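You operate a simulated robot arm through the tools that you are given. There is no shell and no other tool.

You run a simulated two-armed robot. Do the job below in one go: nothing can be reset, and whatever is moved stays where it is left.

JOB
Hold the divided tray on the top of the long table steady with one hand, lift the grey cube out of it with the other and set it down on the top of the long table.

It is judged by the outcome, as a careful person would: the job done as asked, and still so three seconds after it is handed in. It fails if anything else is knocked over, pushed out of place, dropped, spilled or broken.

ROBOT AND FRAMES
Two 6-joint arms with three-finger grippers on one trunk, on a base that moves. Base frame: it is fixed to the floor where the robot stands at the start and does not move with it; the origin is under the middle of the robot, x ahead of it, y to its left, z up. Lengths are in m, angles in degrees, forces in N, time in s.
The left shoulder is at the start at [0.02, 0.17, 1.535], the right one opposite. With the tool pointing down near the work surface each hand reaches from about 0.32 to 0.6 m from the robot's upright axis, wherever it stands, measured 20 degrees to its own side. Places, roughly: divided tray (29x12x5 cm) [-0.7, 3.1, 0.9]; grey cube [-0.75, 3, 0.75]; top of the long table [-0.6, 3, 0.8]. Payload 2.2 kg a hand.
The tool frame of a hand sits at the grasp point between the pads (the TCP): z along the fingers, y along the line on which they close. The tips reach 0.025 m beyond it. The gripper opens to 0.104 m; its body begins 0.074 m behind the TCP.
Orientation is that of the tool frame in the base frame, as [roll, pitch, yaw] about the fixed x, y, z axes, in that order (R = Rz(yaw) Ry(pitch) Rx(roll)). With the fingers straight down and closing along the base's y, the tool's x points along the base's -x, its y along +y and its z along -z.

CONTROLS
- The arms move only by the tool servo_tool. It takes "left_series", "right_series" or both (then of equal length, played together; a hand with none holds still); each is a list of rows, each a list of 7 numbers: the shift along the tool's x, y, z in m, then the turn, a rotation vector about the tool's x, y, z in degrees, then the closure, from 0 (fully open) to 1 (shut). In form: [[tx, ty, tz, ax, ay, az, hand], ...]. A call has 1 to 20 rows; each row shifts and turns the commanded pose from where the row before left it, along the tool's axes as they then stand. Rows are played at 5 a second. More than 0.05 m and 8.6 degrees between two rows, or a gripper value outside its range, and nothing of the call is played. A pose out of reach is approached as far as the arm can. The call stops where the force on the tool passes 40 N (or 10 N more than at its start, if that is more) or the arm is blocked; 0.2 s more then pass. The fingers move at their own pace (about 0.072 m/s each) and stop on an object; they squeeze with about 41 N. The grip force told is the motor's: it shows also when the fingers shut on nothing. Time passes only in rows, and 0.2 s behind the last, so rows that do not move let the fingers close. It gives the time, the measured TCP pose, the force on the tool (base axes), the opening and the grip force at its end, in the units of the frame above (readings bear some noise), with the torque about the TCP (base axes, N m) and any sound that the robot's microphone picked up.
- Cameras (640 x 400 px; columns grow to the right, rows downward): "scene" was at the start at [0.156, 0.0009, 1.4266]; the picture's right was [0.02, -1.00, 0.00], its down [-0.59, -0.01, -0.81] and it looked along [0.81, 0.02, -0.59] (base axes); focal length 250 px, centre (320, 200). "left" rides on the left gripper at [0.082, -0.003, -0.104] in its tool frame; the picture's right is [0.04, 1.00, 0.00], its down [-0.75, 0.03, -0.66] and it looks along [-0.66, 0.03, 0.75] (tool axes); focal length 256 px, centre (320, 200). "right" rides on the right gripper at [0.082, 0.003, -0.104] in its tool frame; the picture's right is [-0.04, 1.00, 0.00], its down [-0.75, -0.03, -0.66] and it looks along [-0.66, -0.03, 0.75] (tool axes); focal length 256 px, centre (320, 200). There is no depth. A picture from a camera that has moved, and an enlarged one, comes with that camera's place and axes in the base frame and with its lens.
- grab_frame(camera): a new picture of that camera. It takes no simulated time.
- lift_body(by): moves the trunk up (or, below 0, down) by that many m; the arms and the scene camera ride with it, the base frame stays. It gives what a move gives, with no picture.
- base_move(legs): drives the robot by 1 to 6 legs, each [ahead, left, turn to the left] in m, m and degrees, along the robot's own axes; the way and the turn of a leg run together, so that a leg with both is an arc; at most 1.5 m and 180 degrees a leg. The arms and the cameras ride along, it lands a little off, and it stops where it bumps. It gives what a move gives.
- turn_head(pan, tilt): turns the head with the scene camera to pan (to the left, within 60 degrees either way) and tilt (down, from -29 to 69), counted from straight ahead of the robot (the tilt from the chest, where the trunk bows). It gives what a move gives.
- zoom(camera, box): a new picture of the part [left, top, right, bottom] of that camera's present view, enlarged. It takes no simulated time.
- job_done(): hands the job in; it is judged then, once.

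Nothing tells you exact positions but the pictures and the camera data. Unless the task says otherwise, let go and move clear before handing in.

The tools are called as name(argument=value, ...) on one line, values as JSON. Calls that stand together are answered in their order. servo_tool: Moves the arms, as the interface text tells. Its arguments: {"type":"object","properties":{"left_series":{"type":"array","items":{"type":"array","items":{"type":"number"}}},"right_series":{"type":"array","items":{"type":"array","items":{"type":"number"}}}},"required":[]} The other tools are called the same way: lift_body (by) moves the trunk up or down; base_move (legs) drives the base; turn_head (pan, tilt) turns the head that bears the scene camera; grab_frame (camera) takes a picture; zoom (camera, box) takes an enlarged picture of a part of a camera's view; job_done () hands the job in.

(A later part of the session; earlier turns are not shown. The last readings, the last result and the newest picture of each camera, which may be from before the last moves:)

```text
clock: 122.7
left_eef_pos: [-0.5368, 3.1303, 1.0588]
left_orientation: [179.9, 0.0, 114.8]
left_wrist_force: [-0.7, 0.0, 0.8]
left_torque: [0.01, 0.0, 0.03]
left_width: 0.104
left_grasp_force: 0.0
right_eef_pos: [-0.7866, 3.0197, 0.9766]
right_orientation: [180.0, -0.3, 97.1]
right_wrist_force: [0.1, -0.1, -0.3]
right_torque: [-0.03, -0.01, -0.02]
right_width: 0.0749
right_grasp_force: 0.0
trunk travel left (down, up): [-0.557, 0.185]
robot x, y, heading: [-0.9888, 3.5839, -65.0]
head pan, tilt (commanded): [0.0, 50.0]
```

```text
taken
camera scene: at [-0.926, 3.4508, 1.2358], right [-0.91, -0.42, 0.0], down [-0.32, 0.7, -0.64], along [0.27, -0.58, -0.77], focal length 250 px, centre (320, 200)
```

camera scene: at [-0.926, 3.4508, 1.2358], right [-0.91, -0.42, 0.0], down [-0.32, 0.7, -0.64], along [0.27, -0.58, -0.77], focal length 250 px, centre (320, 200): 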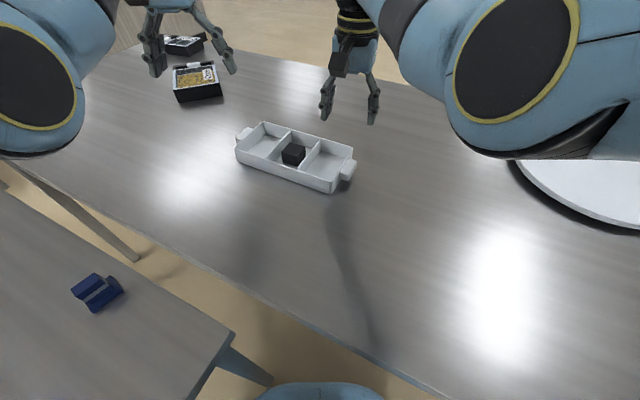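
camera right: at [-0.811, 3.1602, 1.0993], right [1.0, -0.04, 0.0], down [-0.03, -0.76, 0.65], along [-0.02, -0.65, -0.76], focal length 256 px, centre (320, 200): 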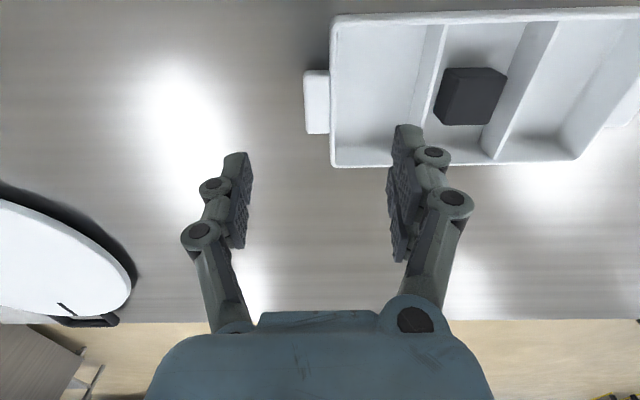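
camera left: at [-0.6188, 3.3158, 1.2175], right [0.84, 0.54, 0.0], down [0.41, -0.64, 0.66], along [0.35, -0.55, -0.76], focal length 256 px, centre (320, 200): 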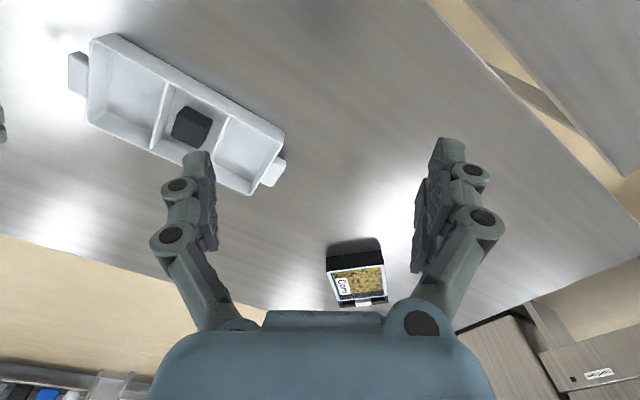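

In place at (-0.987, 3.585), heading -65°. Testing the left wrist rotation to yaw 0 in free air.

servo_tool(left_series=[[0, 0, 0, 0, 0, 8.2, 0.3], [0, 0, 0, 0, 0, 8.2, 0.3], [0, 0, 0, 0, 0, 8.2, 0.3], [0, 0, 0, 0, 0, 8.2, 0.3], [0, 0, 0, 0, 0, 8.2, 0.3], [0, 0, 0, 0, 0, 8.2, 0.3], [0, 0, 0, 0, 0, 8.2, 0.3], [0, 0, 0, 0, 0, 8.2, 0.3], [0, 0, 0, 0, 0, 8.2, 0.3], [0, 0, 0, 0, 0, 8.2, 0.3], [0, 0, 0, 0, 0, 8.2, 0.3], [0, 0, 0, 0, 0, 8.2, 0.3], [0, 0, 0, 0, 0, 8.2, 0.3], [0, 0, 0, 0, 0, 8.2, 0.3], [0, 0, 0, 0, 0, 0, 0.3]])

grab_frame(camera="scene")

```text
clock: 125.9
left_eef_pos: [-0.537, 3.13, 1.0589]
left_orientation: [-180.0, 0.0, -0.1]
left_wrist_force: [-0.6, -0.1, -0.3]
left_torque: [-0.03, -0.02, 0.02]
left_width: 0.0727
left_grasp_force: 0.1
right_eef_pos: [-0.7876, 3.0193, 0.9761]
right_orientation: [179.9, -0.2, 97.2]
right_wrist_force: [-0.4, 0.6, 0.2]
right_torque: [0.0, 0.01, -0.03]
right_width: 0.0748
right_grasp_force: 0.1
trunk travel left (down, up): [-0.557, 0.185]
robot x, y, heading: [-0.9842, 3.5886, -65.1]
head pan, tilt (commanded): [0.0, 50.0]
```

```text
taken
camera scene: at [-0.926, 3.4508, 1.2359], right [-0.91, -0.42, 0.0], down [-0.32, 0.7, -0.64], along [0.27, -0.58, -0.77], focal length 250 px, centre (320, 200)
```

scene: 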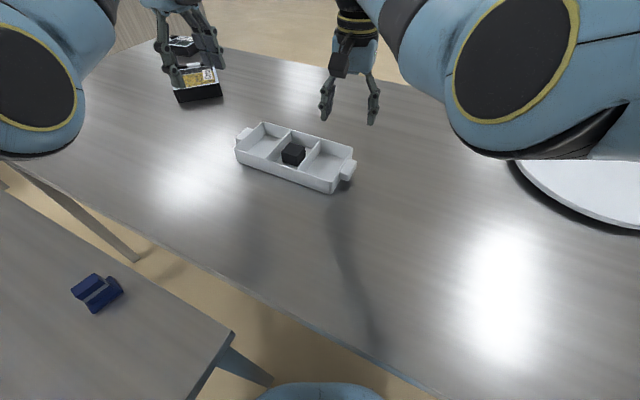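

Left wrist reaches yaw 0 fine. Now squaring the right hand to yaw 90 and leaning it 18° (wrist away from me), then moving it over the handle.

servo_tool(right_series=[[0, 0, 0, 0, 0, 7.2, 0.28], [0, 0, 0, 0, 6, 0, 0.28], [0, 0, 0, 0, 6, 0, 0.28], [0, 0, 0, 0, 6, 0, 0.28], [0, 0, 0, 0, 0, 0, 0.28]])

grab_frame(camera="scene")

```text
clock: 127.1
left_eef_pos: [-0.5368, 3.1305, 1.0605]
left_orientation: [180.0, 0.0, 0.1]
left_wrist_force: [-0.3, 0.3, -0.6]
left_torque: [-0.03, 0.02, -0.02]
left_width: 0.0725
left_grasp_force: 0.0
right_eef_pos: [-0.7997, 3.033, 0.9815]
right_orientation: [179.9, -18.1, 89.9]
right_wrist_force: [0.0, 0.0, 0.2]
right_torque: [0.03, 0.02, 0.01]
right_width: 0.0749
right_grasp_force: 0.0
right hand out of reach, approached as far as the arm can: row 4
trunk travel left (down, up): [-0.557, 0.185]
robot x, y, heading: [-0.9877, 3.5857, -65.0]
head pan, tilt (commanded): [0.0, 50.0]
```

```text
taken
camera scene: at [-0.9256, 3.4508, 1.2358], right [-0.91, -0.42, 0.0], down [-0.32, 0.7, -0.64], along [0.27, -0.58, -0.77], focal length 250 px, centre (320, 200)
```

scene: 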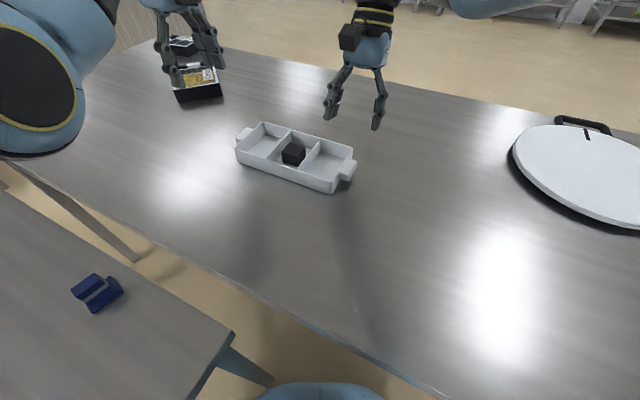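

The lean works and the elbow is up and clear. Moving to directly above the handle.

servo_tool(right_series=[[0.0091, -0.0028, 0.003, 0, 0, 0, 0.28], [0.0091, -0.0028, 0.003, 0, 0, 0, 0.28], [0.0091, -0.0028, 0.003, 0, 0, 0, 0.28], [0.0091, -0.0028, 0.003, 0, 0, 0, 0.28], [0.0091, -0.0028, 0.003, 0, 0, 0, 0.28], [0, 0, 0, 0, 0, 0, 0.28]])

grab_frame(camera="scene")

grab_frame(camera="right")

```text
clock: 128.5
left_eef_pos: [-0.5364, 3.13, 1.0589]
left_orientation: [179.9, 0.0, 0.1]
left_wrist_force: [0.2, 0.2, -0.3]
left_torque: [-0.02, 0.0, -0.02]
left_width: 0.0724
left_grasp_force: 0.0
right_eef_pos: [-0.8158, 3.08, 0.981]
right_orientation: [180.0, -18.2, 89.8]
right_wrist_force: [-0.3, -0.4, 0.3]
right_torque: [-0.01, 0.0, 0.01]
right_width: 0.0748
right_grasp_force: 0.1
trunk travel left (down, up): [-0.557, 0.185]
robot x, y, heading: [-0.9841, 3.5864, -65.1]
head pan, tilt (commanded): [0.0, 50.0]
```

```text
taken
camera scene: at [-0.926, 3.4507, 1.2359], right [-0.91, -0.42, 0.0], down [-0.32, 0.7, -0.64], along [0.27, -0.58, -0.77], focal length 250 px, centre (320, 200)
```

scene: 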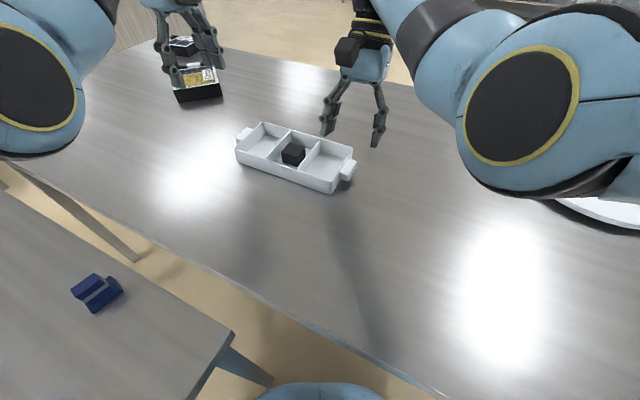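

```text
taken
camera right: at [-0.8113, 3.1242, 1.1033], right [1.0, -0.04, -0.01], down [-0.03, -0.92, 0.39], along [-0.03, -0.39, -0.92], focal length 256 px, centre (320, 200)
```

right: 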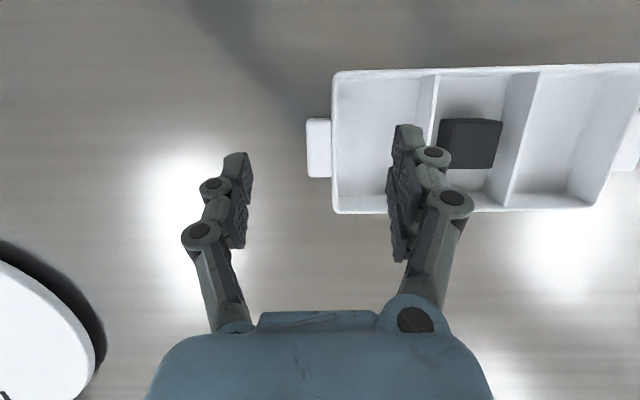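

Now stable right above the handle with an 18° lean. Descending vertically, first most of the way, then checking.

servo_tool(right_series=[[-0.00375, 0.0005, 0.0114, 0, 0, 0, 0.28], [-0.00375, 0.0005, 0.0114, 0, 0, 0, 0.28], [-0.00375, 0.0005, 0.0114, 0, 0, 0, 0.28], [-0.00375, 0.0005, 0.0114, 0, 0, 0, 0.28], [-0.00375, 0.0005, 0.0114, 0, 0, 0, 0.28], [0, 0, 0, 0, 0, 0, 0.28]])

grab_frame(camera="right")

zoom(camera="scene", box=[220, 80, 400, 200])

```text
clock: 129.9
left_eef_pos: [-0.5362, 3.1311, 1.0591]
left_orientation: [180.0, 0.0, 0.1]
left_wrist_force: [0.3, 0.6, -0.5]
left_torque: [0.0, 0.01, -0.02]
left_width: 0.0726
left_grasp_force: 0.1
right_eef_pos: [-0.8122, 3.0801, 0.9213]
right_orientation: [179.9, -18.2, 89.9]
right_wrist_force: [-0.6, -0.5, -0.3]
right_torque: [-0.01, 0.02, -0.01]
right_width: 0.075
right_grasp_force: 0.0
trunk travel left (down, up): [-0.557, 0.185]
robot x, y, heading: [-0.9894, 3.5874, -65.2]
head pan, tilt (commanded): [0.0, 50.0]
```

```text
taken
camera right: at [-0.8079, 3.1244, 1.044], right [1.0, -0.04, -0.01], down [-0.03, -0.92, 0.39], along [-0.03, -0.39, -0.92], focal length 256 px, centre (320, 200)
```

right: 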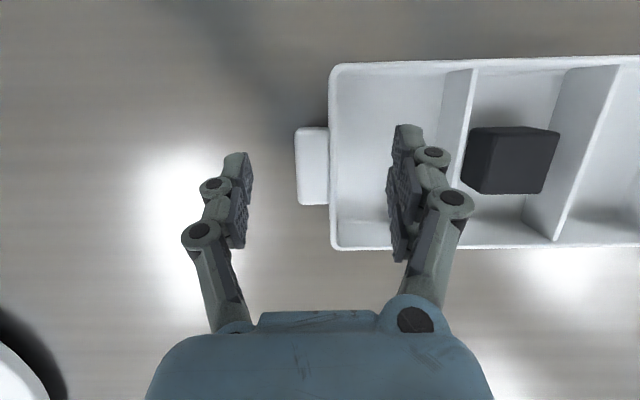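

```text
3.33 times, centred on (310, 140) of scene
camera zoom: at [-0.9261, 3.4509, 1.2359], right [-0.91, -0.42, 0.0], down [-0.32, 0.7, -0.64], along [0.27, -0.58, -0.77], focal length 834 px, centre (353, 400)
```

zoom: 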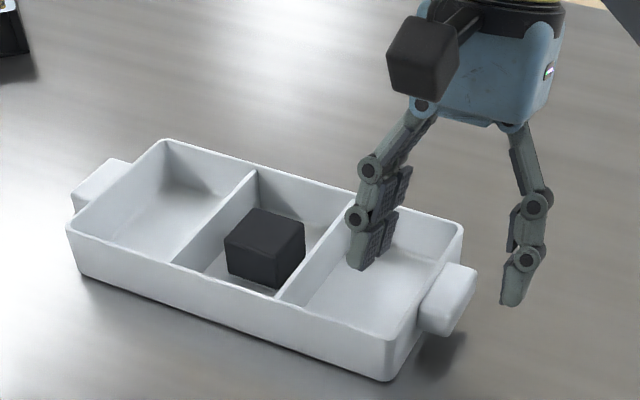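

Fingers straddle the end wall and handle with good clearance. Final descent of 3.7 cm.

servo_tool(right_series=[[-0.00385, -0.0007, 0.0117, 0, 0, 0, 0.28], [-0.00385, -0.0007, 0.0117, 0, 0, 0, 0.28], [-0.00385, -0.0007, 0.0117, 0, 0, 0, 0.28], [0, 0, 0, 0, 0, 0, 0.28]])

zoom(camera="scene", box=[220, 80, 400, 200])

grab_frame(camera="right")

```text
clock: 130.9
left_eef_pos: [-0.5366, 3.1304, 1.0605]
left_orientation: [-180.0, 0.0, 0.0]
left_wrist_force: [0.2, 0.7, 0.1]
left_torque: [0.01, 0.02, 0.01]
left_width: 0.0729
left_grasp_force: 0.1
right_eef_pos: [-0.8153, 3.0811, 0.8839]
right_orientation: [179.8, -18.1, 89.9]
right_wrist_force: [-0.5, -1.0, 2.7]
right_torque: [-0.07, -0.11, -0.01]
right_width: 0.0749
right_grasp_force: 0.1
trunk travel left (down, up): [-0.557, 0.185]
robot x, y, heading: [-0.9851, 3.5881, -65.1]
head pan, tilt (commanded): [0.0, 50.0]
```

```text
3.33 times, centred on (310, 140) of scene
camera zoom: at [-0.9261, 3.4509, 1.2359], right [-0.91, -0.42, 0.0], down [-0.32, 0.7, -0.64], along [0.27, -0.58, -0.77], focal length 834 px, centre (353, 400)
```

zoom: 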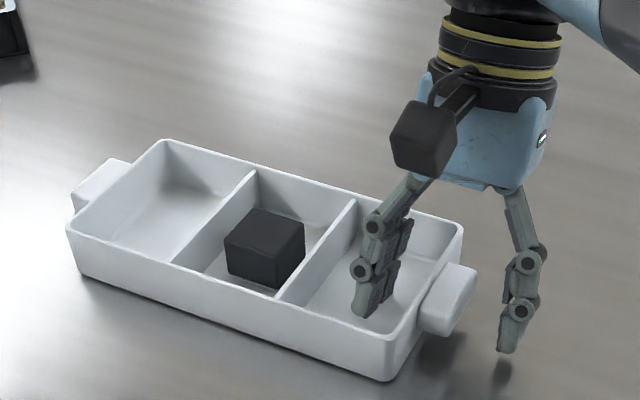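

```text
taken
camera right: at [-0.8111, 3.1244, 1.0059], right [1.0, -0.04, -0.01], down [-0.03, -0.92, 0.39], along [-0.03, -0.39, -0.92], focal length 256 px, centre (320, 200)
```

right: 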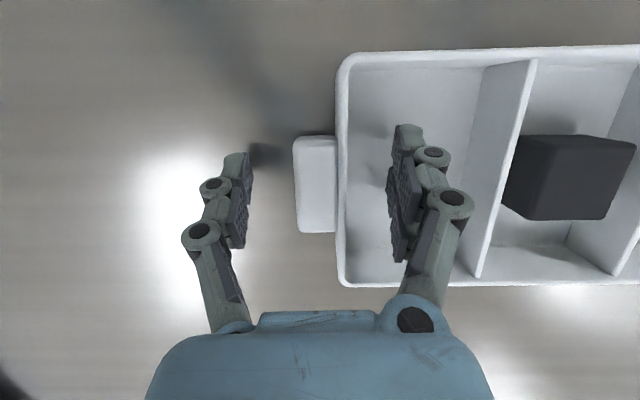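

Slight touch on the compartment floor (≈2.7 N), so I'll rise 3 mm and close the right hand on the end wall and handle; it's centred within a millimetre.

servo_tool(right_series=[[0.0009, 0, -0.0029, 0, 0, 0, 0.28], [0, 0, 0, 0, 0, 0, 0.4], [0, 0, 0, 0, 0, 0, 0.55], [0, 0, 0, 0, 0, 0, 0.7], [0, 0, 0, 0, 0, 0, 0.85], [0, 0, 0, 0, 0, 0, 0.85], [0, 0, 0, 0, 0, 0, 0.85]])

zoom(camera="scene", box=[220, 80, 400, 200])

grab_frame(camera="right")

```text
clock: 132.5
left_eef_pos: [-0.5366, 3.1303, 1.0593]
left_orientation: [-180.0, 0.0, 0.0]
left_wrist_force: [0.7, -0.2, -0.4]
left_torque: [0.02, -0.02, 0.0]
left_width: 0.0727
left_grasp_force: 0.1
right_eef_pos: [-0.8149, 3.0817, 0.8853]
right_orientation: [179.9, -18.2, 89.9]
right_wrist_force: [0.4, 0.2, 0.8]
right_torque: [-0.02, -0.04, -0.23]
right_width: 0.0259
right_grasp_force: 41.3
trunk travel left (down, up): [-0.557, 0.185]
robot x, y, heading: [-0.9853, 3.5874, -65.0]
head pan, tilt (commanded): [0.0, 50.0]
```

```text
3.33 times, centred on (310, 140) of scene
camera zoom: at [-0.9259, 3.4508, 1.2359], right [-0.91, -0.42, 0.0], down [-0.32, 0.7, -0.64], along [0.27, -0.58, -0.77], focal length 834 px, centre (353, 400)
```

zoom: 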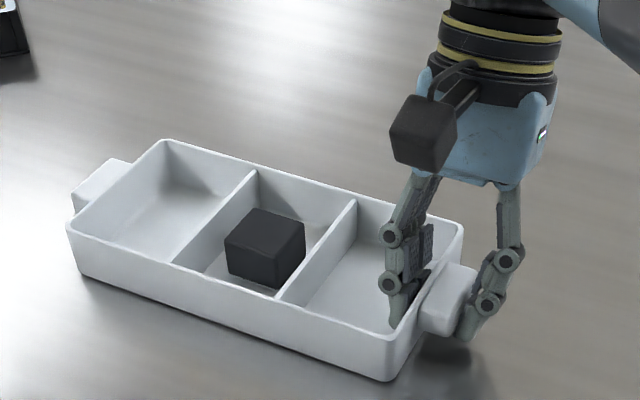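

```text
taken
camera right: at [-0.8107, 3.1247, 1.0088], right [1.0, -0.04, -0.01], down [-0.03, -0.92, 0.39], along [-0.03, -0.39, -0.92], focal length 256 px, centre (320, 200)
```

right: 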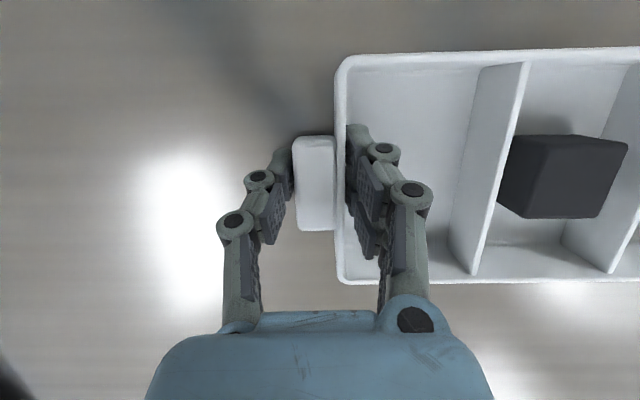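

The right hand holds the tray end firmly (width 2.6 cm, 41 N) and the tray hasn't moved. Now I'll refine the cube position with a zoom before bringing the left hand over.

zoom(camera="right", box=[440, 40, 640, 290])

zoom(camera="scene", box=[255, 110, 345, 190])

grab_frame(camera="left")

```text
1.60 times, centred on (540, 165) of right
camera zoom: at [-0.8107, 3.1247, 1.0088], right [1.0, -0.04, -0.01], down [-0.03, -0.92, 0.39], along [-0.03, -0.39, -0.92], focal length 410 px, centre (-32, 256)
```

zoom: 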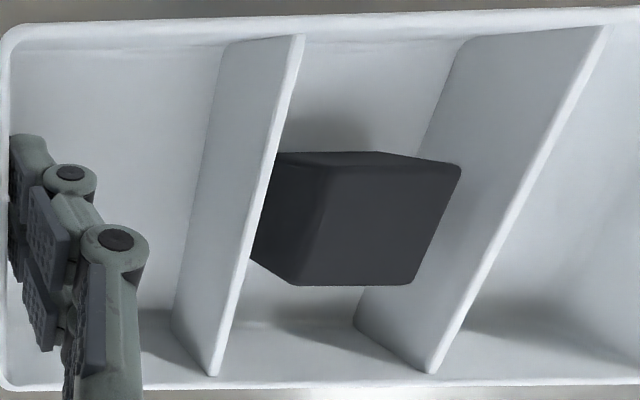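

```text
5.00 times, centred on (300, 150) of scene
camera zoom: at [-0.9259, 3.4508, 1.2359], right [-0.91, -0.42, 0.0], down [-0.32, 0.7, -0.64], along [0.27, -0.58, -0.77], focal length 1252 px, centre (420, 450)
```

zoom: 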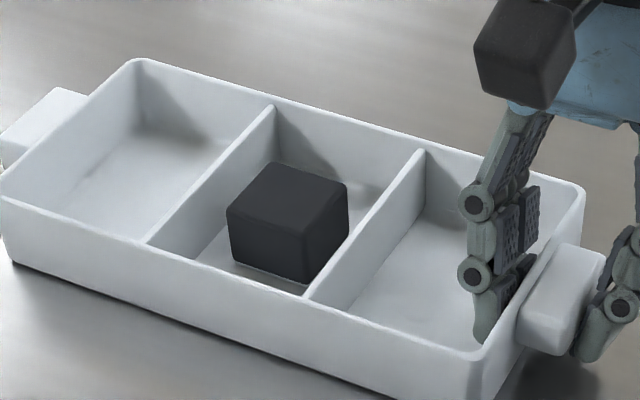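

```text
taken
camera left: at [-0.4553, 3.1349, 1.1631], right [0.04, -1.0, 0.0], down [-0.75, -0.03, 0.66], along [-0.66, -0.03, -0.75], focal length 256 px, centre (320, 200)
```

left: 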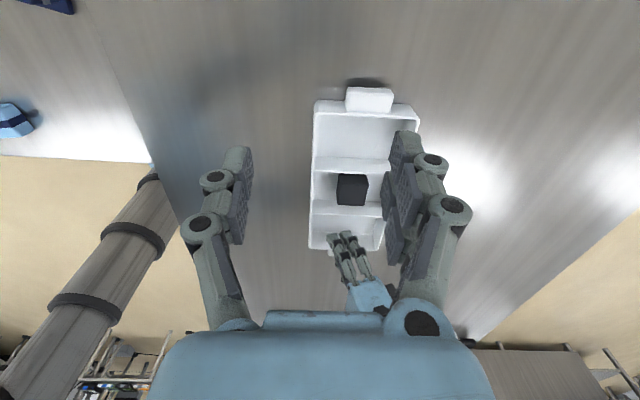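

Cube centre ≈(-0.687, 3.077), top z≈0.884; compartment between x≈-0.727 and -0.653. I'll lower the left hand to z≈0.985 where it is, preset the opening to 5.4 cm, then move it in toward the cube in steps.

servo_tool(left_series=[[0, 0, 0.015, 0, 0, 0, 0.48], [0, 0, 0.015, 0, 0, 0, 0.48], [0, 0, 0.015, 0, 0, 0, 0.48], [0, 0, 0.015, 0, 0, 0, 0.48], [0, 0, 0.014, 0, 0, 0, 0.48], [0, 0, 0, 0, 0, 0, 0.48]])

servo_tool(left_series=[[-0.01, 0.004, 0, 0, 0, 0, 0.48], [-0.01, 0.004, 0, 0, 0, 0, 0.48], [-0.01, 0.004, 0, 0, 0, 0, 0.48], [-0.01, 0.004, 0, 0, 0, 0, 0.48], [-0.01, 0.004, 0, 0, 0, 0, 0.48], [-0.01, 0.004, 0, 0, 0, 0, 0.48], [0, 0, 0, 0, 0, 0, 0.48]])

grab_frame(camera="scene")

```text
clock: 133.9
left_eef_pos: [-0.5365, 3.1297, 0.9838]
left_orientation: [180.0, 0.1, 0.1]
left_wrist_force: [0.2, 0.1, 0.1]
left_torque: [0.0, -0.03, 0.03]
left_width: 0.0543
left_grasp_force: 0.0
right_eef_pos: [-0.8149, 3.0794, 0.8862]
right_orientation: [180.0, -18.3, 89.9]
right_wrist_force: [0.5, 0.6, 0.1]
right_torque: [0.04, -0.14, -0.24]
right_width: 0.0258
right_grasp_force: 41.1
trunk travel left (down, up): [-0.557, 0.185]
robot x, y, heading: [-0.9859, 3.5885, -65.1]
head pan, tilt (commanded): [0.0, 50.0]
```

```text
clock: 135.5
left_eef_pos: [-0.5974, 3.1072, 0.9846]
left_orientation: [180.0, 0.0, 0.2]
left_wrist_force: [0.6, 0.0, 0.1]
left_torque: [-0.02, -0.01, 0.02]
left_width: 0.0543
left_grasp_force: 0.0
right_eef_pos: [-0.8148, 3.0799, 0.8859]
right_orientation: [179.8, -18.1, 90.0]
right_wrist_force: [1.0, -0.3, 0.1]
right_torque: [-0.04, -0.08, -0.19]
right_width: 0.0257
right_grasp_force: 41.4
trunk travel left (down, up): [-0.557, 0.185]
robot x, y, heading: [-0.9844, 3.5846, -65.0]
head pan, tilt (commanded): [0.0, 50.0]
```

```text
taken
camera scene: at [-0.926, 3.4508, 1.2359], right [-0.91, -0.42, 0.0], down [-0.32, 0.7, -0.64], along [0.27, -0.58, -0.77], focal length 250 px, centre (320, 200)
```

scene: 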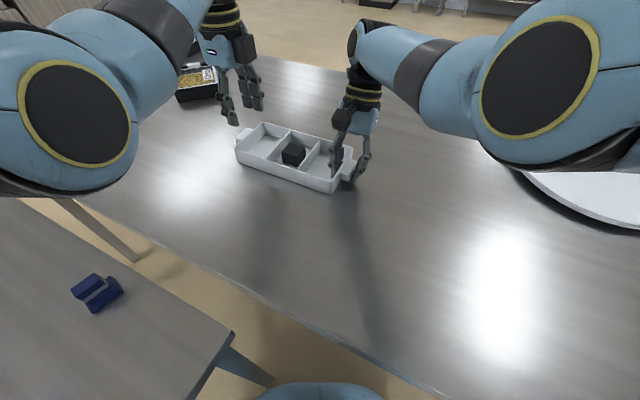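

Left hand is moving in cleanly. Zooming to check the left gripper's orientation and clearances.

zoom(camera="scene", box=[180, 0, 400, 200])

grab_frame(camera="left")

```text
2.00 times, centred on (290, 100) of scene
camera zoom: at [-0.926, 3.4508, 1.2359], right [-0.91, -0.42, 0.0], down [-0.32, 0.7, -0.64], along [0.27, -0.58, -0.77], focal length 501 px, centre (380, 400)
```

zoom: 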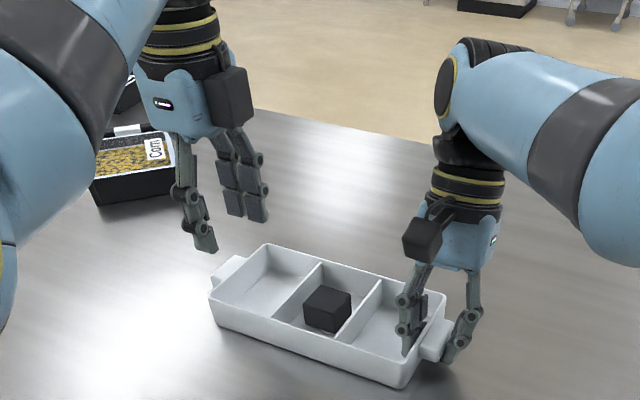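

```text
taken
camera left: at [-0.5158, 3.1113, 1.0883], right [0.04, -1.0, 0.0], down [-0.75, -0.03, 0.66], along [-0.66, -0.03, -0.75], focal length 256 px, centre (320, 200)
```

left: 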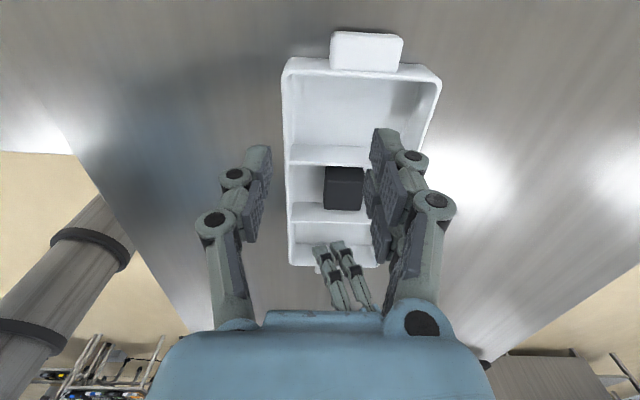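

I want to be sure what the dark box beside the left palm is before bringing the hands close together, so I'll zoom in there.

zoom(camera="scene", box=[190, 0, 290, 130])

```text
3.08 times, centred on (240, 65) of scene
camera zoom: at [-0.926, 3.4508, 1.2359], right [-0.91, -0.42, 0.0], down [-0.32, 0.7, -0.64], along [0.27, -0.58, -0.77], focal length 770 px, centre (566, 615)
```

zoom: 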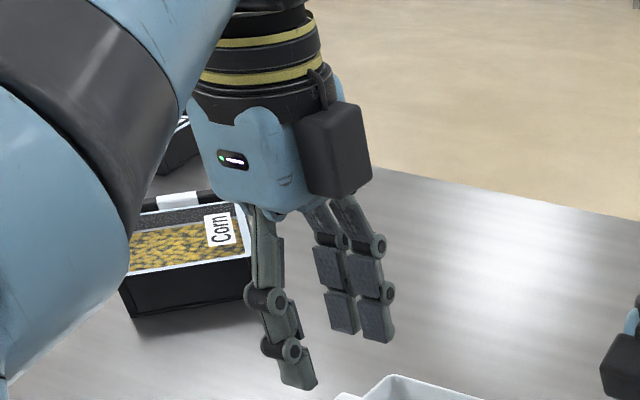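

The dark box sits on the palm's far side (−x), so I'll watch its clearance to the right hand (about 2 cm expected). Continuing toward the cube in small steps at z≈0.985.

servo_tool(left_series=[[-0.0095, 0.0035, 0, 0, 0, 0, 0.48], [-0.0095, 0.0035, 0, 0, 0, 0, 0.48], [-0.0095, 0.0035, 0, 0, 0, 0, 0.48], [-0.0095, 0.0035, 0, 0, 0, 0, 0.48], [-0.0095, 0.0035, 0, 0, 0, 0, 0.48], [0, 0, 0, 0, 0, 0, 0.48]])

grab_frame(camera="scene")

grab_frame(camera="left")

```text
clock: 136.9
left_eef_pos: [-0.6429, 3.089, 0.9847]
left_orientation: [-180.0, 0.0, 0.0]
left_wrist_force: [-0.7, 0.2, -0.8]
left_torque: [-0.04, 0.02, 0.02]
left_width: 0.0539
left_grasp_force: 0.2
right_eef_pos: [-0.8147, 3.0801, 0.8851]
right_orientation: [180.0, -18.2, 89.9]
right_wrist_force: [0.3, -0.3, -0.3]
right_torque: [-0.08, -0.08, -0.16]
right_width: 0.0257
right_grasp_force: 41.5
trunk travel left (down, up): [-0.557, 0.185]
robot x, y, heading: [-0.9917, 3.5865, -65.0]
head pan, tilt (commanded): [0.0, 50.0]
```

```text
taken
camera scene: at [-0.9261, 3.4507, 1.2359], right [-0.91, -0.42, 0.0], down [-0.32, 0.7, -0.64], along [0.27, -0.58, -0.77], focal length 250 px, centre (320, 200)
```

scene: 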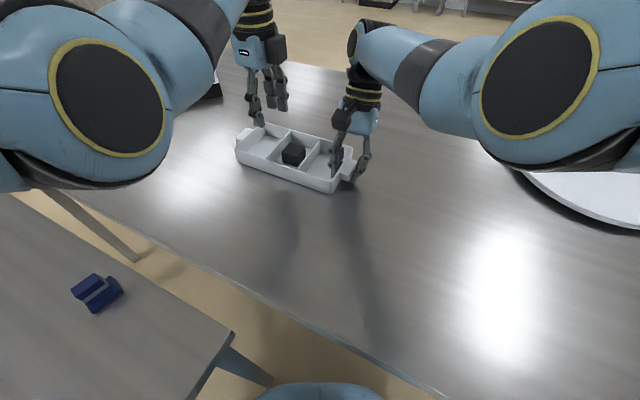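

```text
taken
camera left: at [-0.5624, 3.0926, 1.0884], right [0.04, -1.0, 0.0], down [-0.75, -0.03, 0.66], along [-0.66, -0.03, -0.75], focal length 256 px, centre (320, 200)
```

left: 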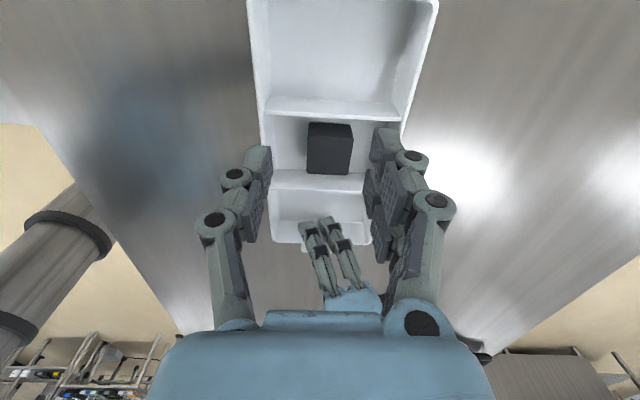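

The cube's y is confirmed at ≈3.078. Moving the last 4.6 cm to line up over it.

servo_tool(left_series=[[-0.0092, 0.0022, 0, 0, 0, 0, 0.48], [-0.0092, 0.0022, 0, 0, 0, 0, 0.48], [-0.0092, 0.0022, 0, 0, 0, 0, 0.48], [-0.0092, 0.0022, 0, 0, 0, 0, 0.48], [-0.0092, 0.0022, 0, 0, 0, 0, 0.48], [0, 0, 0, 0, 0, 0, 0.48]])

grab_frame(camera="scene")

grab_frame(camera="left")

```text
clock: 138.3
left_eef_pos: [-0.6756, 3.079, 0.984]
left_orientation: [-179.7, -0.8, 0.8]
left_wrist_force: [0.0, 0.5, -0.3]
left_torque: [0.01, -0.04, -0.01]
left_width: 0.0539
left_grasp_force: 0.1
right_eef_pos: [-0.8136, 3.0801, 0.8853]
right_orientation: [180.0, -18.2, 89.9]
right_wrist_force: [0.2, -1.1, -0.1]
right_torque: [-0.02, -0.06, -0.14]
right_width: 0.026
right_grasp_force: 41.0
trunk travel left (down, up): [-0.557, 0.185]
robot x, y, heading: [-0.9877, 3.5837, -65.1]
head pan, tilt (commanded): [0.0, 50.0]
```

```text
taken
camera scene: at [-0.9261, 3.4507, 1.2359], right [-0.91, -0.42, 0.0], down [-0.32, 0.7, -0.64], along [0.27, -0.58, -0.77], focal length 250 px, centre (320, 200)
```

scene: 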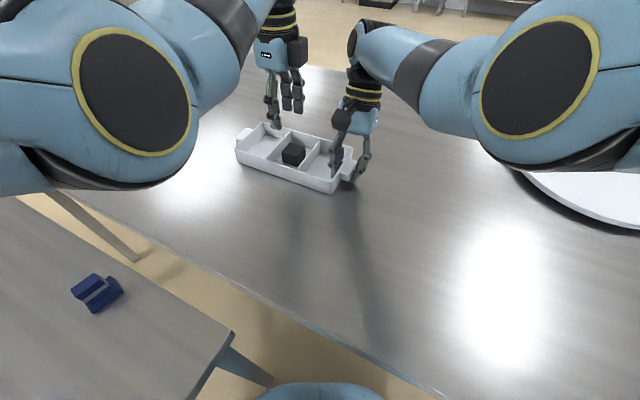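

```text
taken
camera left: at [-0.5962, 3.0854, 1.0884], right [0.06, -1.0, 0.0], down [-0.76, -0.04, 0.65], along [-0.65, -0.03, -0.76], focal length 256 px, centre (320, 200)
```

left: 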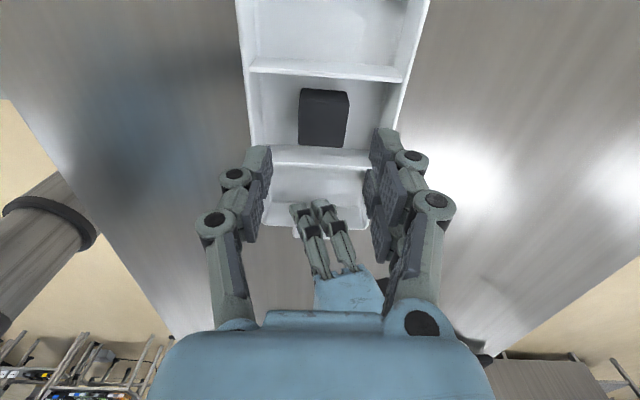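

The left hand is a little short of the commanded point; I'll let it settle for a moment and re-read.

servo_tool(left_series=[[0, 0, 0, 0, 0, 0, 0.48], [0, 0, 0, 0, 0, 0, 0.48]])

grab_frame(camera="scene")

```text
clock: 138.9
left_eef_pos: [-0.6755, 3.0785, 0.9842]
left_orientation: [-179.8, -0.8, 0.8]
left_wrist_force: [-0.2, -0.4, -0.2]
left_torque: [0.02, 0.01, 0.03]
left_width: 0.0541
left_grasp_force: 0.0
right_eef_pos: [-0.8148, 3.08, 0.8856]
right_orientation: [179.9, -18.2, 89.9]
right_wrist_force: [0.3, -0.6, 0.6]
right_torque: [-0.04, -0.06, -0.21]
right_width: 0.026
right_grasp_force: 40.9
trunk travel left (down, up): [-0.557, 0.185]
robot x, y, heading: [-0.9856, 3.5857, -65.2]
head pan, tilt (commanded): [0.0, 50.0]
```

```text
taken
camera scene: at [-0.9262, 3.4507, 1.2359], right [-0.91, -0.42, 0.0], down [-0.32, 0.7, -0.64], along [0.27, -0.58, -0.77], focal length 250 px, centre (320, 200)
```

scene: 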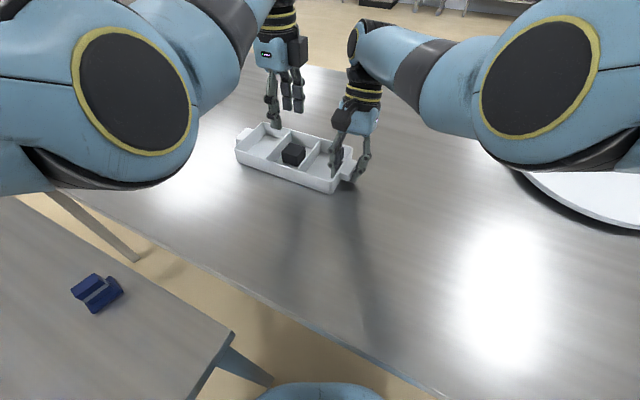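

It's held about 1.3 cm short in x by the arm's posture limit. Lowering extends the arm, which should free it; fingertips will still be 2.5 cm above the rim.

servo_tool(left_series=[[0, 0, 0.015, 0, 0, 0, 0.48], [0, 0, 0.015, 0, 0, 0, 0.48], [0, 0, 0.013, 0, 0, 0, 0.48], [0, 0, 0, 0, 0, 0, 0.48]])

grab_frame(camera="left")

grab_frame(camera="scene")

```text
clock: 139.9
left_eef_pos: [-0.6831, 3.0792, 0.9439]
left_orientation: [180.0, -0.4, 0.5]
left_wrist_force: [-0.2, 0.1, 0.6]
left_torque: [-0.01, 0.01, -0.03]
left_width: 0.054
left_grasp_force: 0.1
right_eef_pos: [-0.8145, 3.0798, 0.8855]
right_orientation: [179.9, -18.2, 89.9]
right_wrist_force: [-0.4, -0.2, -0.1]
right_torque: [-0.01, 0.0, -0.2]
right_width: 0.0261
right_grasp_force: 41.1
trunk travel left (down, up): [-0.557, 0.185]
robot x, y, heading: [-0.9846, 3.5846, -65.1]
head pan, tilt (commanded): [0.0, 50.0]
```

```text
taken
camera left: at [-0.6024, 3.0835, 1.0478], right [0.05, -1.0, 0.0], down [-0.76, -0.03, 0.65], along [-0.65, -0.03, -0.76], focal length 256 px, centre (320, 200)
```

left: 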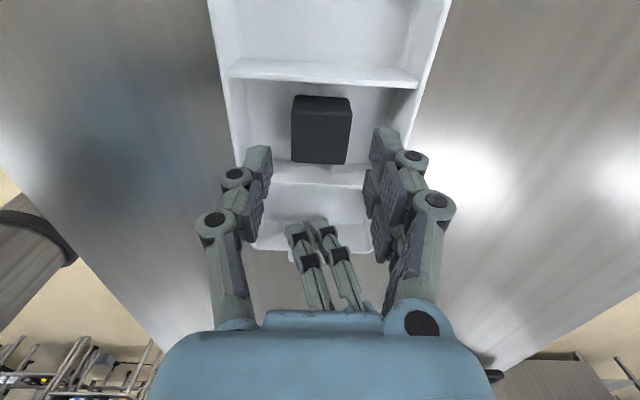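

```text
taken
camera scene: at [-0.9262, 3.4507, 1.2359], right [-0.91, -0.42, 0.0], down [-0.32, 0.7, -0.64], along [0.27, -0.58, -0.77], focal length 250 px, centre (320, 200)
```

scene: 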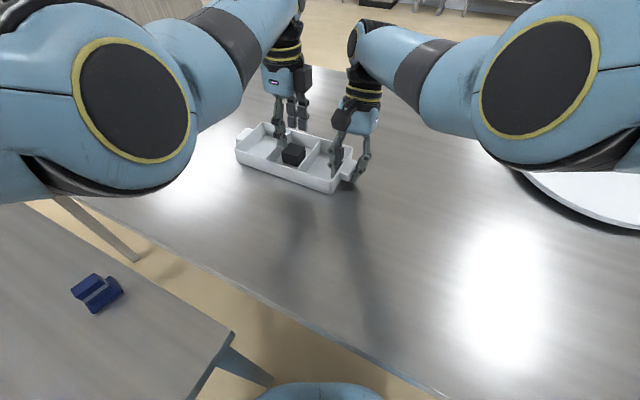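

It is converging (x=-0.683). Checking the clearances between the two hands and over the cube.

zoom(camera="scene", box=[225, 50, 400, 200])

zoom(camera="left", box=[200, 50, 460, 260])

grab_frame(camera="right")

```text
2.67 times, centred on (312, 125) of scene
camera zoom: at [-0.9262, 3.4507, 1.2359], right [-0.91, -0.42, 0.0], down [-0.32, 0.7, -0.64], along [0.27, -0.58, -0.77], focal length 668 px, centre (340, 400)
```

zoom: 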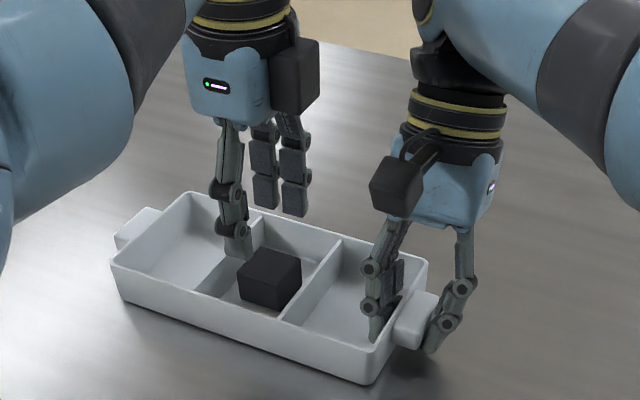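

```text
1.90 times, centred on (330, 155) of left
camera zoom: at [-0.6024, 3.0835, 1.0478], right [0.05, -1.0, 0.0], down [-0.76, -0.03, 0.65], along [-0.65, -0.03, -0.76], focal length 488 px, centre (301, 286)
```

zoom: 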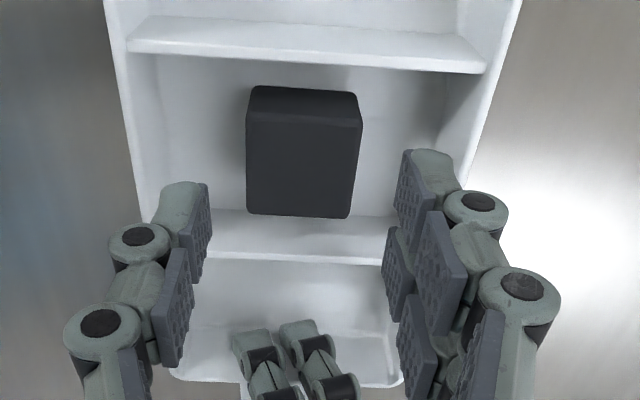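

```text
taken
camera right: at [-0.8109, 3.1245, 1.0087], right [1.0, -0.04, -0.01], down [-0.03, -0.92, 0.39], along [-0.03, -0.39, -0.92], focal length 256 px, centre (320, 200)
```

right: 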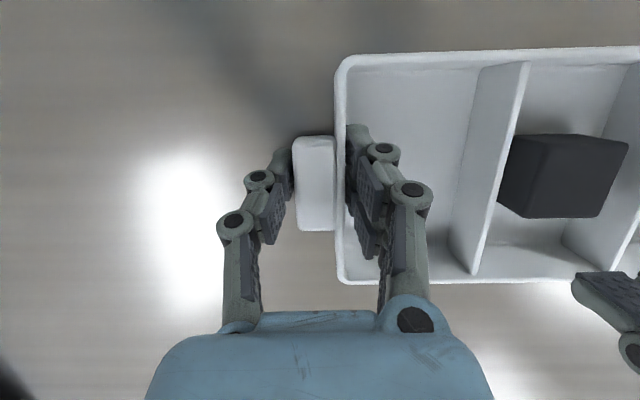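

Clearances look fine: about 8 mm each side in x and ≥9 mm in y within the compartment. Lowering 2 cm more to rim level and checking x convergence.

servo_tool(left_series=[[0, 0, 0.01, 0, 0, 0, 0.48], [0, 0, 0.01, 0, 0, 0, 0.48], [0, 0, 0, 0, 0, 0, 0.48]])

zoom(camera="left", box=[200, 50, 460, 260])

zoom(camera="scene", box=[225, 50, 400, 200])

```text
clock: 140.7
left_eef_pos: [-0.6898, 3.0783, 0.9213]
left_orientation: [-179.9, 0.0, 0.1]
left_wrist_force: [-0.9, 0.2, -0.2]
left_torque: [0.0, -0.03, 0.05]
left_width: 0.0542
left_grasp_force: 0.1
right_eef_pos: [-0.8142, 3.0807, 0.8854]
right_orientation: [179.9, -18.1, 89.9]
right_wrist_force: [-1.0, -1.4, -0.2]
right_torque: [-0.02, -0.06, -0.17]
right_width: 0.026
right_grasp_force: 41.0
trunk travel left (down, up): [-0.557, 0.185]
robot x, y, heading: [-0.9868, 3.5886, -65.0]
head pan, tilt (commanded): [0.0, 50.0]
```

```text
1.90 times, centred on (330, 155) of left
camera zoom: at [-0.6075, 3.083, 1.0248], right [0.04, -1.0, 0.0], down [-0.75, -0.03, 0.66], along [-0.66, -0.03, -0.75], focal length 488 px, centre (301, 286)
```

zoom: 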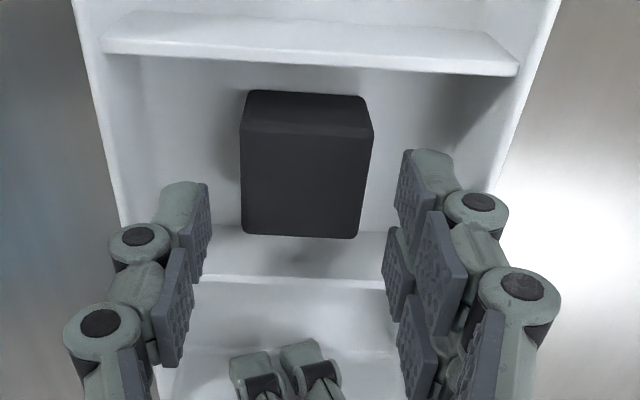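

```text
2.67 times, centred on (312, 125) of scene
camera zoom: at [-0.9262, 3.4507, 1.2359], right [-0.91, -0.42, 0.0], down [-0.32, 0.7, -0.64], along [0.27, -0.58, -0.77], focal length 668 px, centre (340, 400)
```

zoom: 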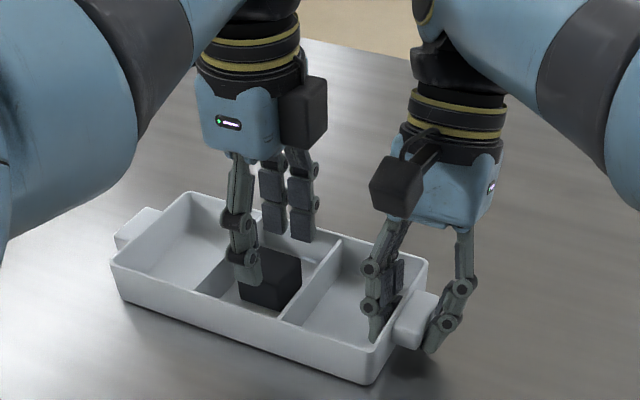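

Now converged at (-0.690, 3.078, 0.921), square to the tray. The cube (≈4 cm) spans y 3.057–3.098. Descending 3.3 cm with a 3 mm x correction toward the compartment centre.

servo_tool(left_series=[[0.0015, 0, 0.008, 0, 0, 0, 0.48], [0.0015, 0.0005, 0.008, 0, 0, 0, 0.48], [0, 0, 0.009, 0, 0, 0, 0.48], [0, 0, 0.008, 0, 0, 0, 0.48], [0, 0, 0, 0, 0, 0, 0.48]])

zoom(camera="left", box=[200, 50, 460, 260])

zoom(camera="scene", box=[225, 50, 400, 200])

```text
clock: 141.9
left_eef_pos: [-0.6871, 3.0769, 0.8889]
left_orientation: [-179.9, 0.0, 0.2]
left_wrist_force: [0.0, 0.0, 0.5]
left_torque: [0.02, 0.01, 0.02]
left_width: 0.0539
left_grasp_force: 0.0
right_eef_pos: [-0.8145, 3.0803, 0.8859]
right_orientation: [179.9, -18.2, 89.9]
right_wrist_force: [-1.4, 0.1, -0.2]
right_torque: [-0.02, -0.1, -0.18]
right_width: 0.0261
right_grasp_force: 40.7
trunk travel left (down, up): [-0.557, 0.185]
robot x, y, heading: [-0.9882, 3.5842, -64.8]
head pan, tilt (commanded): [0.0, 50.0]
```

```text
1.90 times, centred on (330, 155) of left
camera zoom: at [-0.6057, 3.0818, 0.9925], right [0.04, -1.0, 0.0], down [-0.75, -0.03, 0.66], along [-0.66, -0.03, -0.75], focal length 488 px, centre (301, 286)
```

zoom: 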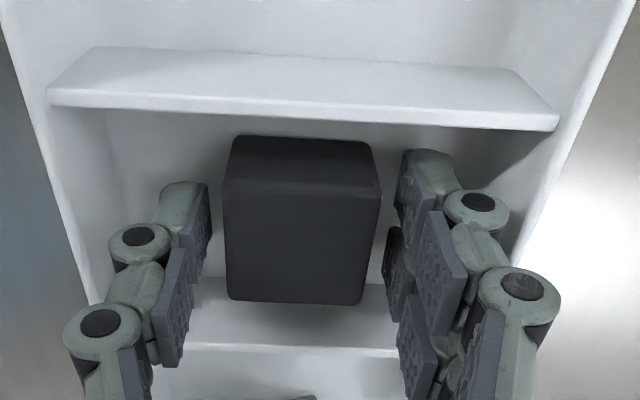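

```text
2.67 times, centred on (312, 125) of scene
camera zoom: at [-0.9262, 3.4507, 1.2359], right [-0.91, -0.42, 0.0], down [-0.32, 0.7, -0.64], along [0.27, -0.58, -0.77], focal length 668 px, centre (340, 400)
```

zoom: 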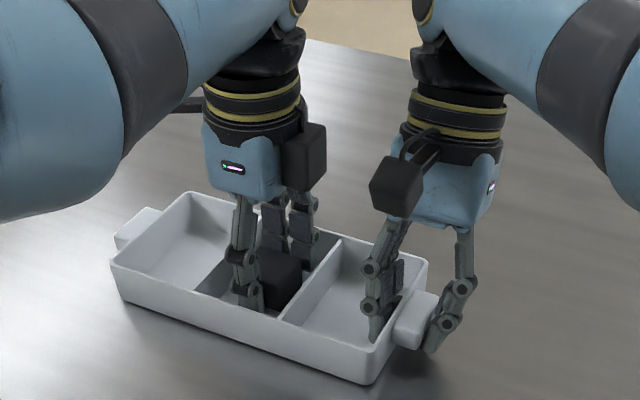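

Fingers sit neatly on both sides of the cube with no contact force. Closing the left hand on it.

servo_tool(left_series=[[0, 0, 0.003, 0, 0, 0, 0.48], [0, 0, 0, 0, 0, 0, 0.6], [0, 0, 0, 0, 0, 0, 0.7], [0, 0, 0, 0, 0, 0, 0.8], [0, 0, 0, 0, 0, 0, 0.85], [0, 0, 0, 0, 0, 0, 0.85]])

zoom(camera="left", box=[200, 50, 460, 260])

```text
clock: 143.3
left_eef_pos: [-0.687, 3.0778, 0.8859]
left_orientation: [-180.0, 0.0, 0.1]
left_wrist_force: [0.2, -0.7, -0.1]
left_torque: [-0.03, -0.07, -0.03]
left_width: 0.0398
left_grasp_force: 41.1
right_eef_pos: [-0.8145, 3.0803, 0.8862]
right_orientation: [179.9, -18.2, 90.0]
right_wrist_force: [-0.6, -0.5, -0.6]
right_torque: [-0.03, -0.02, -0.17]
right_width: 0.0261
right_grasp_force: 41.3
trunk travel left (down, up): [-0.557, 0.185]
robot x, y, heading: [-0.9885, 3.5851, -65.0]
head pan, tilt (commanded): [0.0, 50.0]
```

```text
1.90 times, centred on (330, 155) of left
camera zoom: at [-0.6055, 3.0816, 0.9897], right [0.04, -1.0, 0.0], down [-0.75, -0.03, 0.66], along [-0.66, -0.03, -0.75], focal length 488 px, centre (301, 286)
```

zoom: 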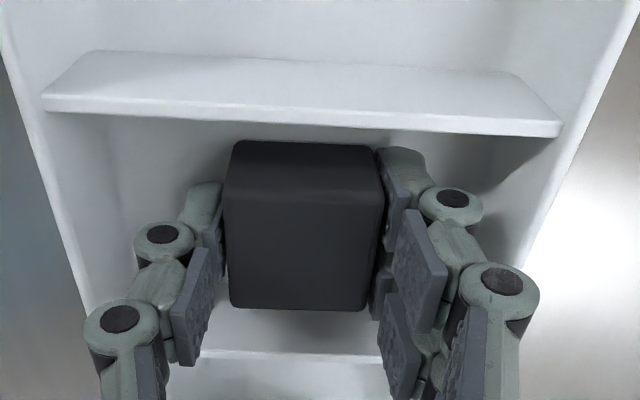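

Cube gripped (width 3.98 cm, 41 N) while the right hand holds the tray. Lifting straight up slowly.

servo_tool(left_series=[[0, 0, -0.006, 0, 0, 0, 0.85], [0, 0, -0.008, 0, 0, 0, 0.85], [0, 0, -0.01, 0, 0, 0, 0.85], [0, 0, -0.01, 0, 0, 0, 0.85], [0, 0, -0.01, 0, 0, 0, 0.85], [0, 0, 0, 0, 0, 0, 0.85]])

zoom(camera="scene", box=[225, 50, 400, 200])

grab_frame(camera="left")

```text
clock: 144.7
left_eef_pos: [-0.686, 3.0779, 0.9301]
left_orientation: [179.9, 0.0, 0.1]
left_wrist_force: [0.8, -0.1, -4.1]
left_torque: [-0.03, 0.0, 0.01]
left_width: 0.0398
left_grasp_force: 40.8
right_eef_pos: [-0.8154, 3.0798, 0.8854]
right_orientation: [179.9, -18.2, 89.9]
right_wrist_force: [0.5, -0.2, -0.2]
right_torque: [0.0, -0.09, -0.15]
right_width: 0.026
right_grasp_force: 40.8
trunk travel left (down, up): [-0.557, 0.185]
robot x, y, heading: [-0.9865, 3.5882, -65.0]
head pan, tilt (commanded): [0.0, 50.0]
```

```text
2.67 times, centred on (312, 125) of scene
camera zoom: at [-0.926, 3.4505, 1.2358], right [-0.91, -0.42, 0.0], down [-0.32, 0.7, -0.64], along [0.27, -0.58, -0.77], focal length 668 px, centre (340, 400)
```

zoom: 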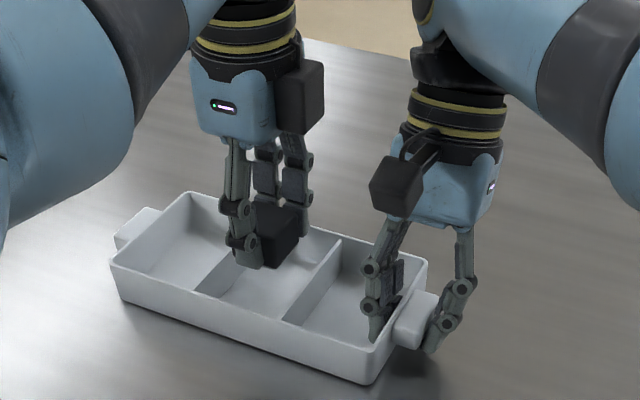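

```text
taken
camera left: at [-0.6045, 3.0817, 1.034], right [0.04, -1.0, 0.0], down [-0.75, -0.03, 0.66], along [-0.66, -0.03, -0.75], focal length 256 px, centre (320, 200)
```

left: 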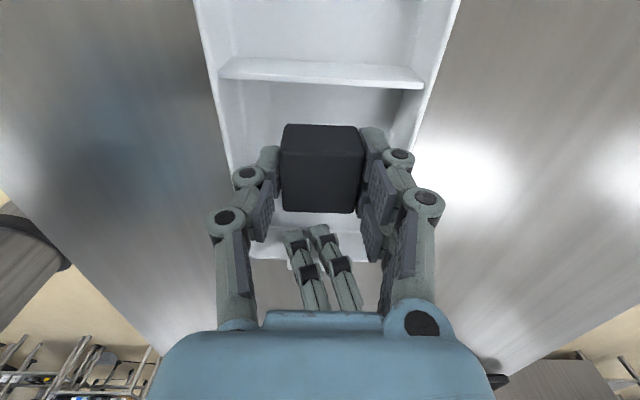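

The cube is out of its compartment (weight ≈4 N) and the tray stays put. I'll raise it a bit more while easing +x, then carry it diagonally to a free spot on the long table near (-0.52, 3.20).

servo_tool(left_series=[[0.002, 0, -0.008, 0, 0, 0, 0.85], [0.003, 0, -0.008, 0, 0, 0, 0.85], [0.004, 0, -0.008, 0, 0, 0, 0.85], [0.004, 0, -0.006, 0, 0, 0, 0.85], [0, 0, 0, 0, 0, 0, 0.85]])

grab_frame(camera="scene")

```text
clock: 145.9
left_eef_pos: [-0.6733, 3.0775, 0.9604]
left_orientation: [179.9, -0.1, 0.0]
left_wrist_force: [0.2, -0.1, -4.7]
left_torque: [-0.02, -0.01, -0.02]
left_width: 0.0397
left_grasp_force: 40.9
right_eef_pos: [-0.8153, 3.08, 0.8851]
right_orientation: [180.0, -18.2, 89.9]
right_wrist_force: [-0.3, -0.3, -0.2]
right_torque: [0.02, -0.12, -0.16]
right_width: 0.0257
right_grasp_force: 40.4
trunk travel left (down, up): [-0.557, 0.185]
robot x, y, heading: [-0.9868, 3.5818, -65.2]
head pan, tilt (commanded): [0.0, 50.0]
```

```text
taken
camera scene: at [-0.926, 3.4505, 1.2358], right [-0.91, -0.42, 0.0], down [-0.32, 0.7, -0.64], along [0.27, -0.58, -0.77], focal length 250 px, centre (320, 200)
```

scene: 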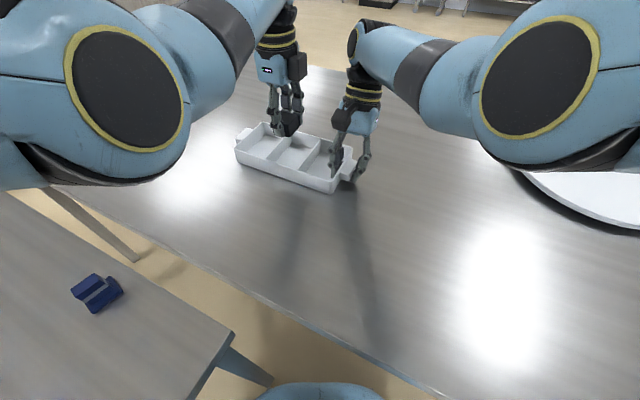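

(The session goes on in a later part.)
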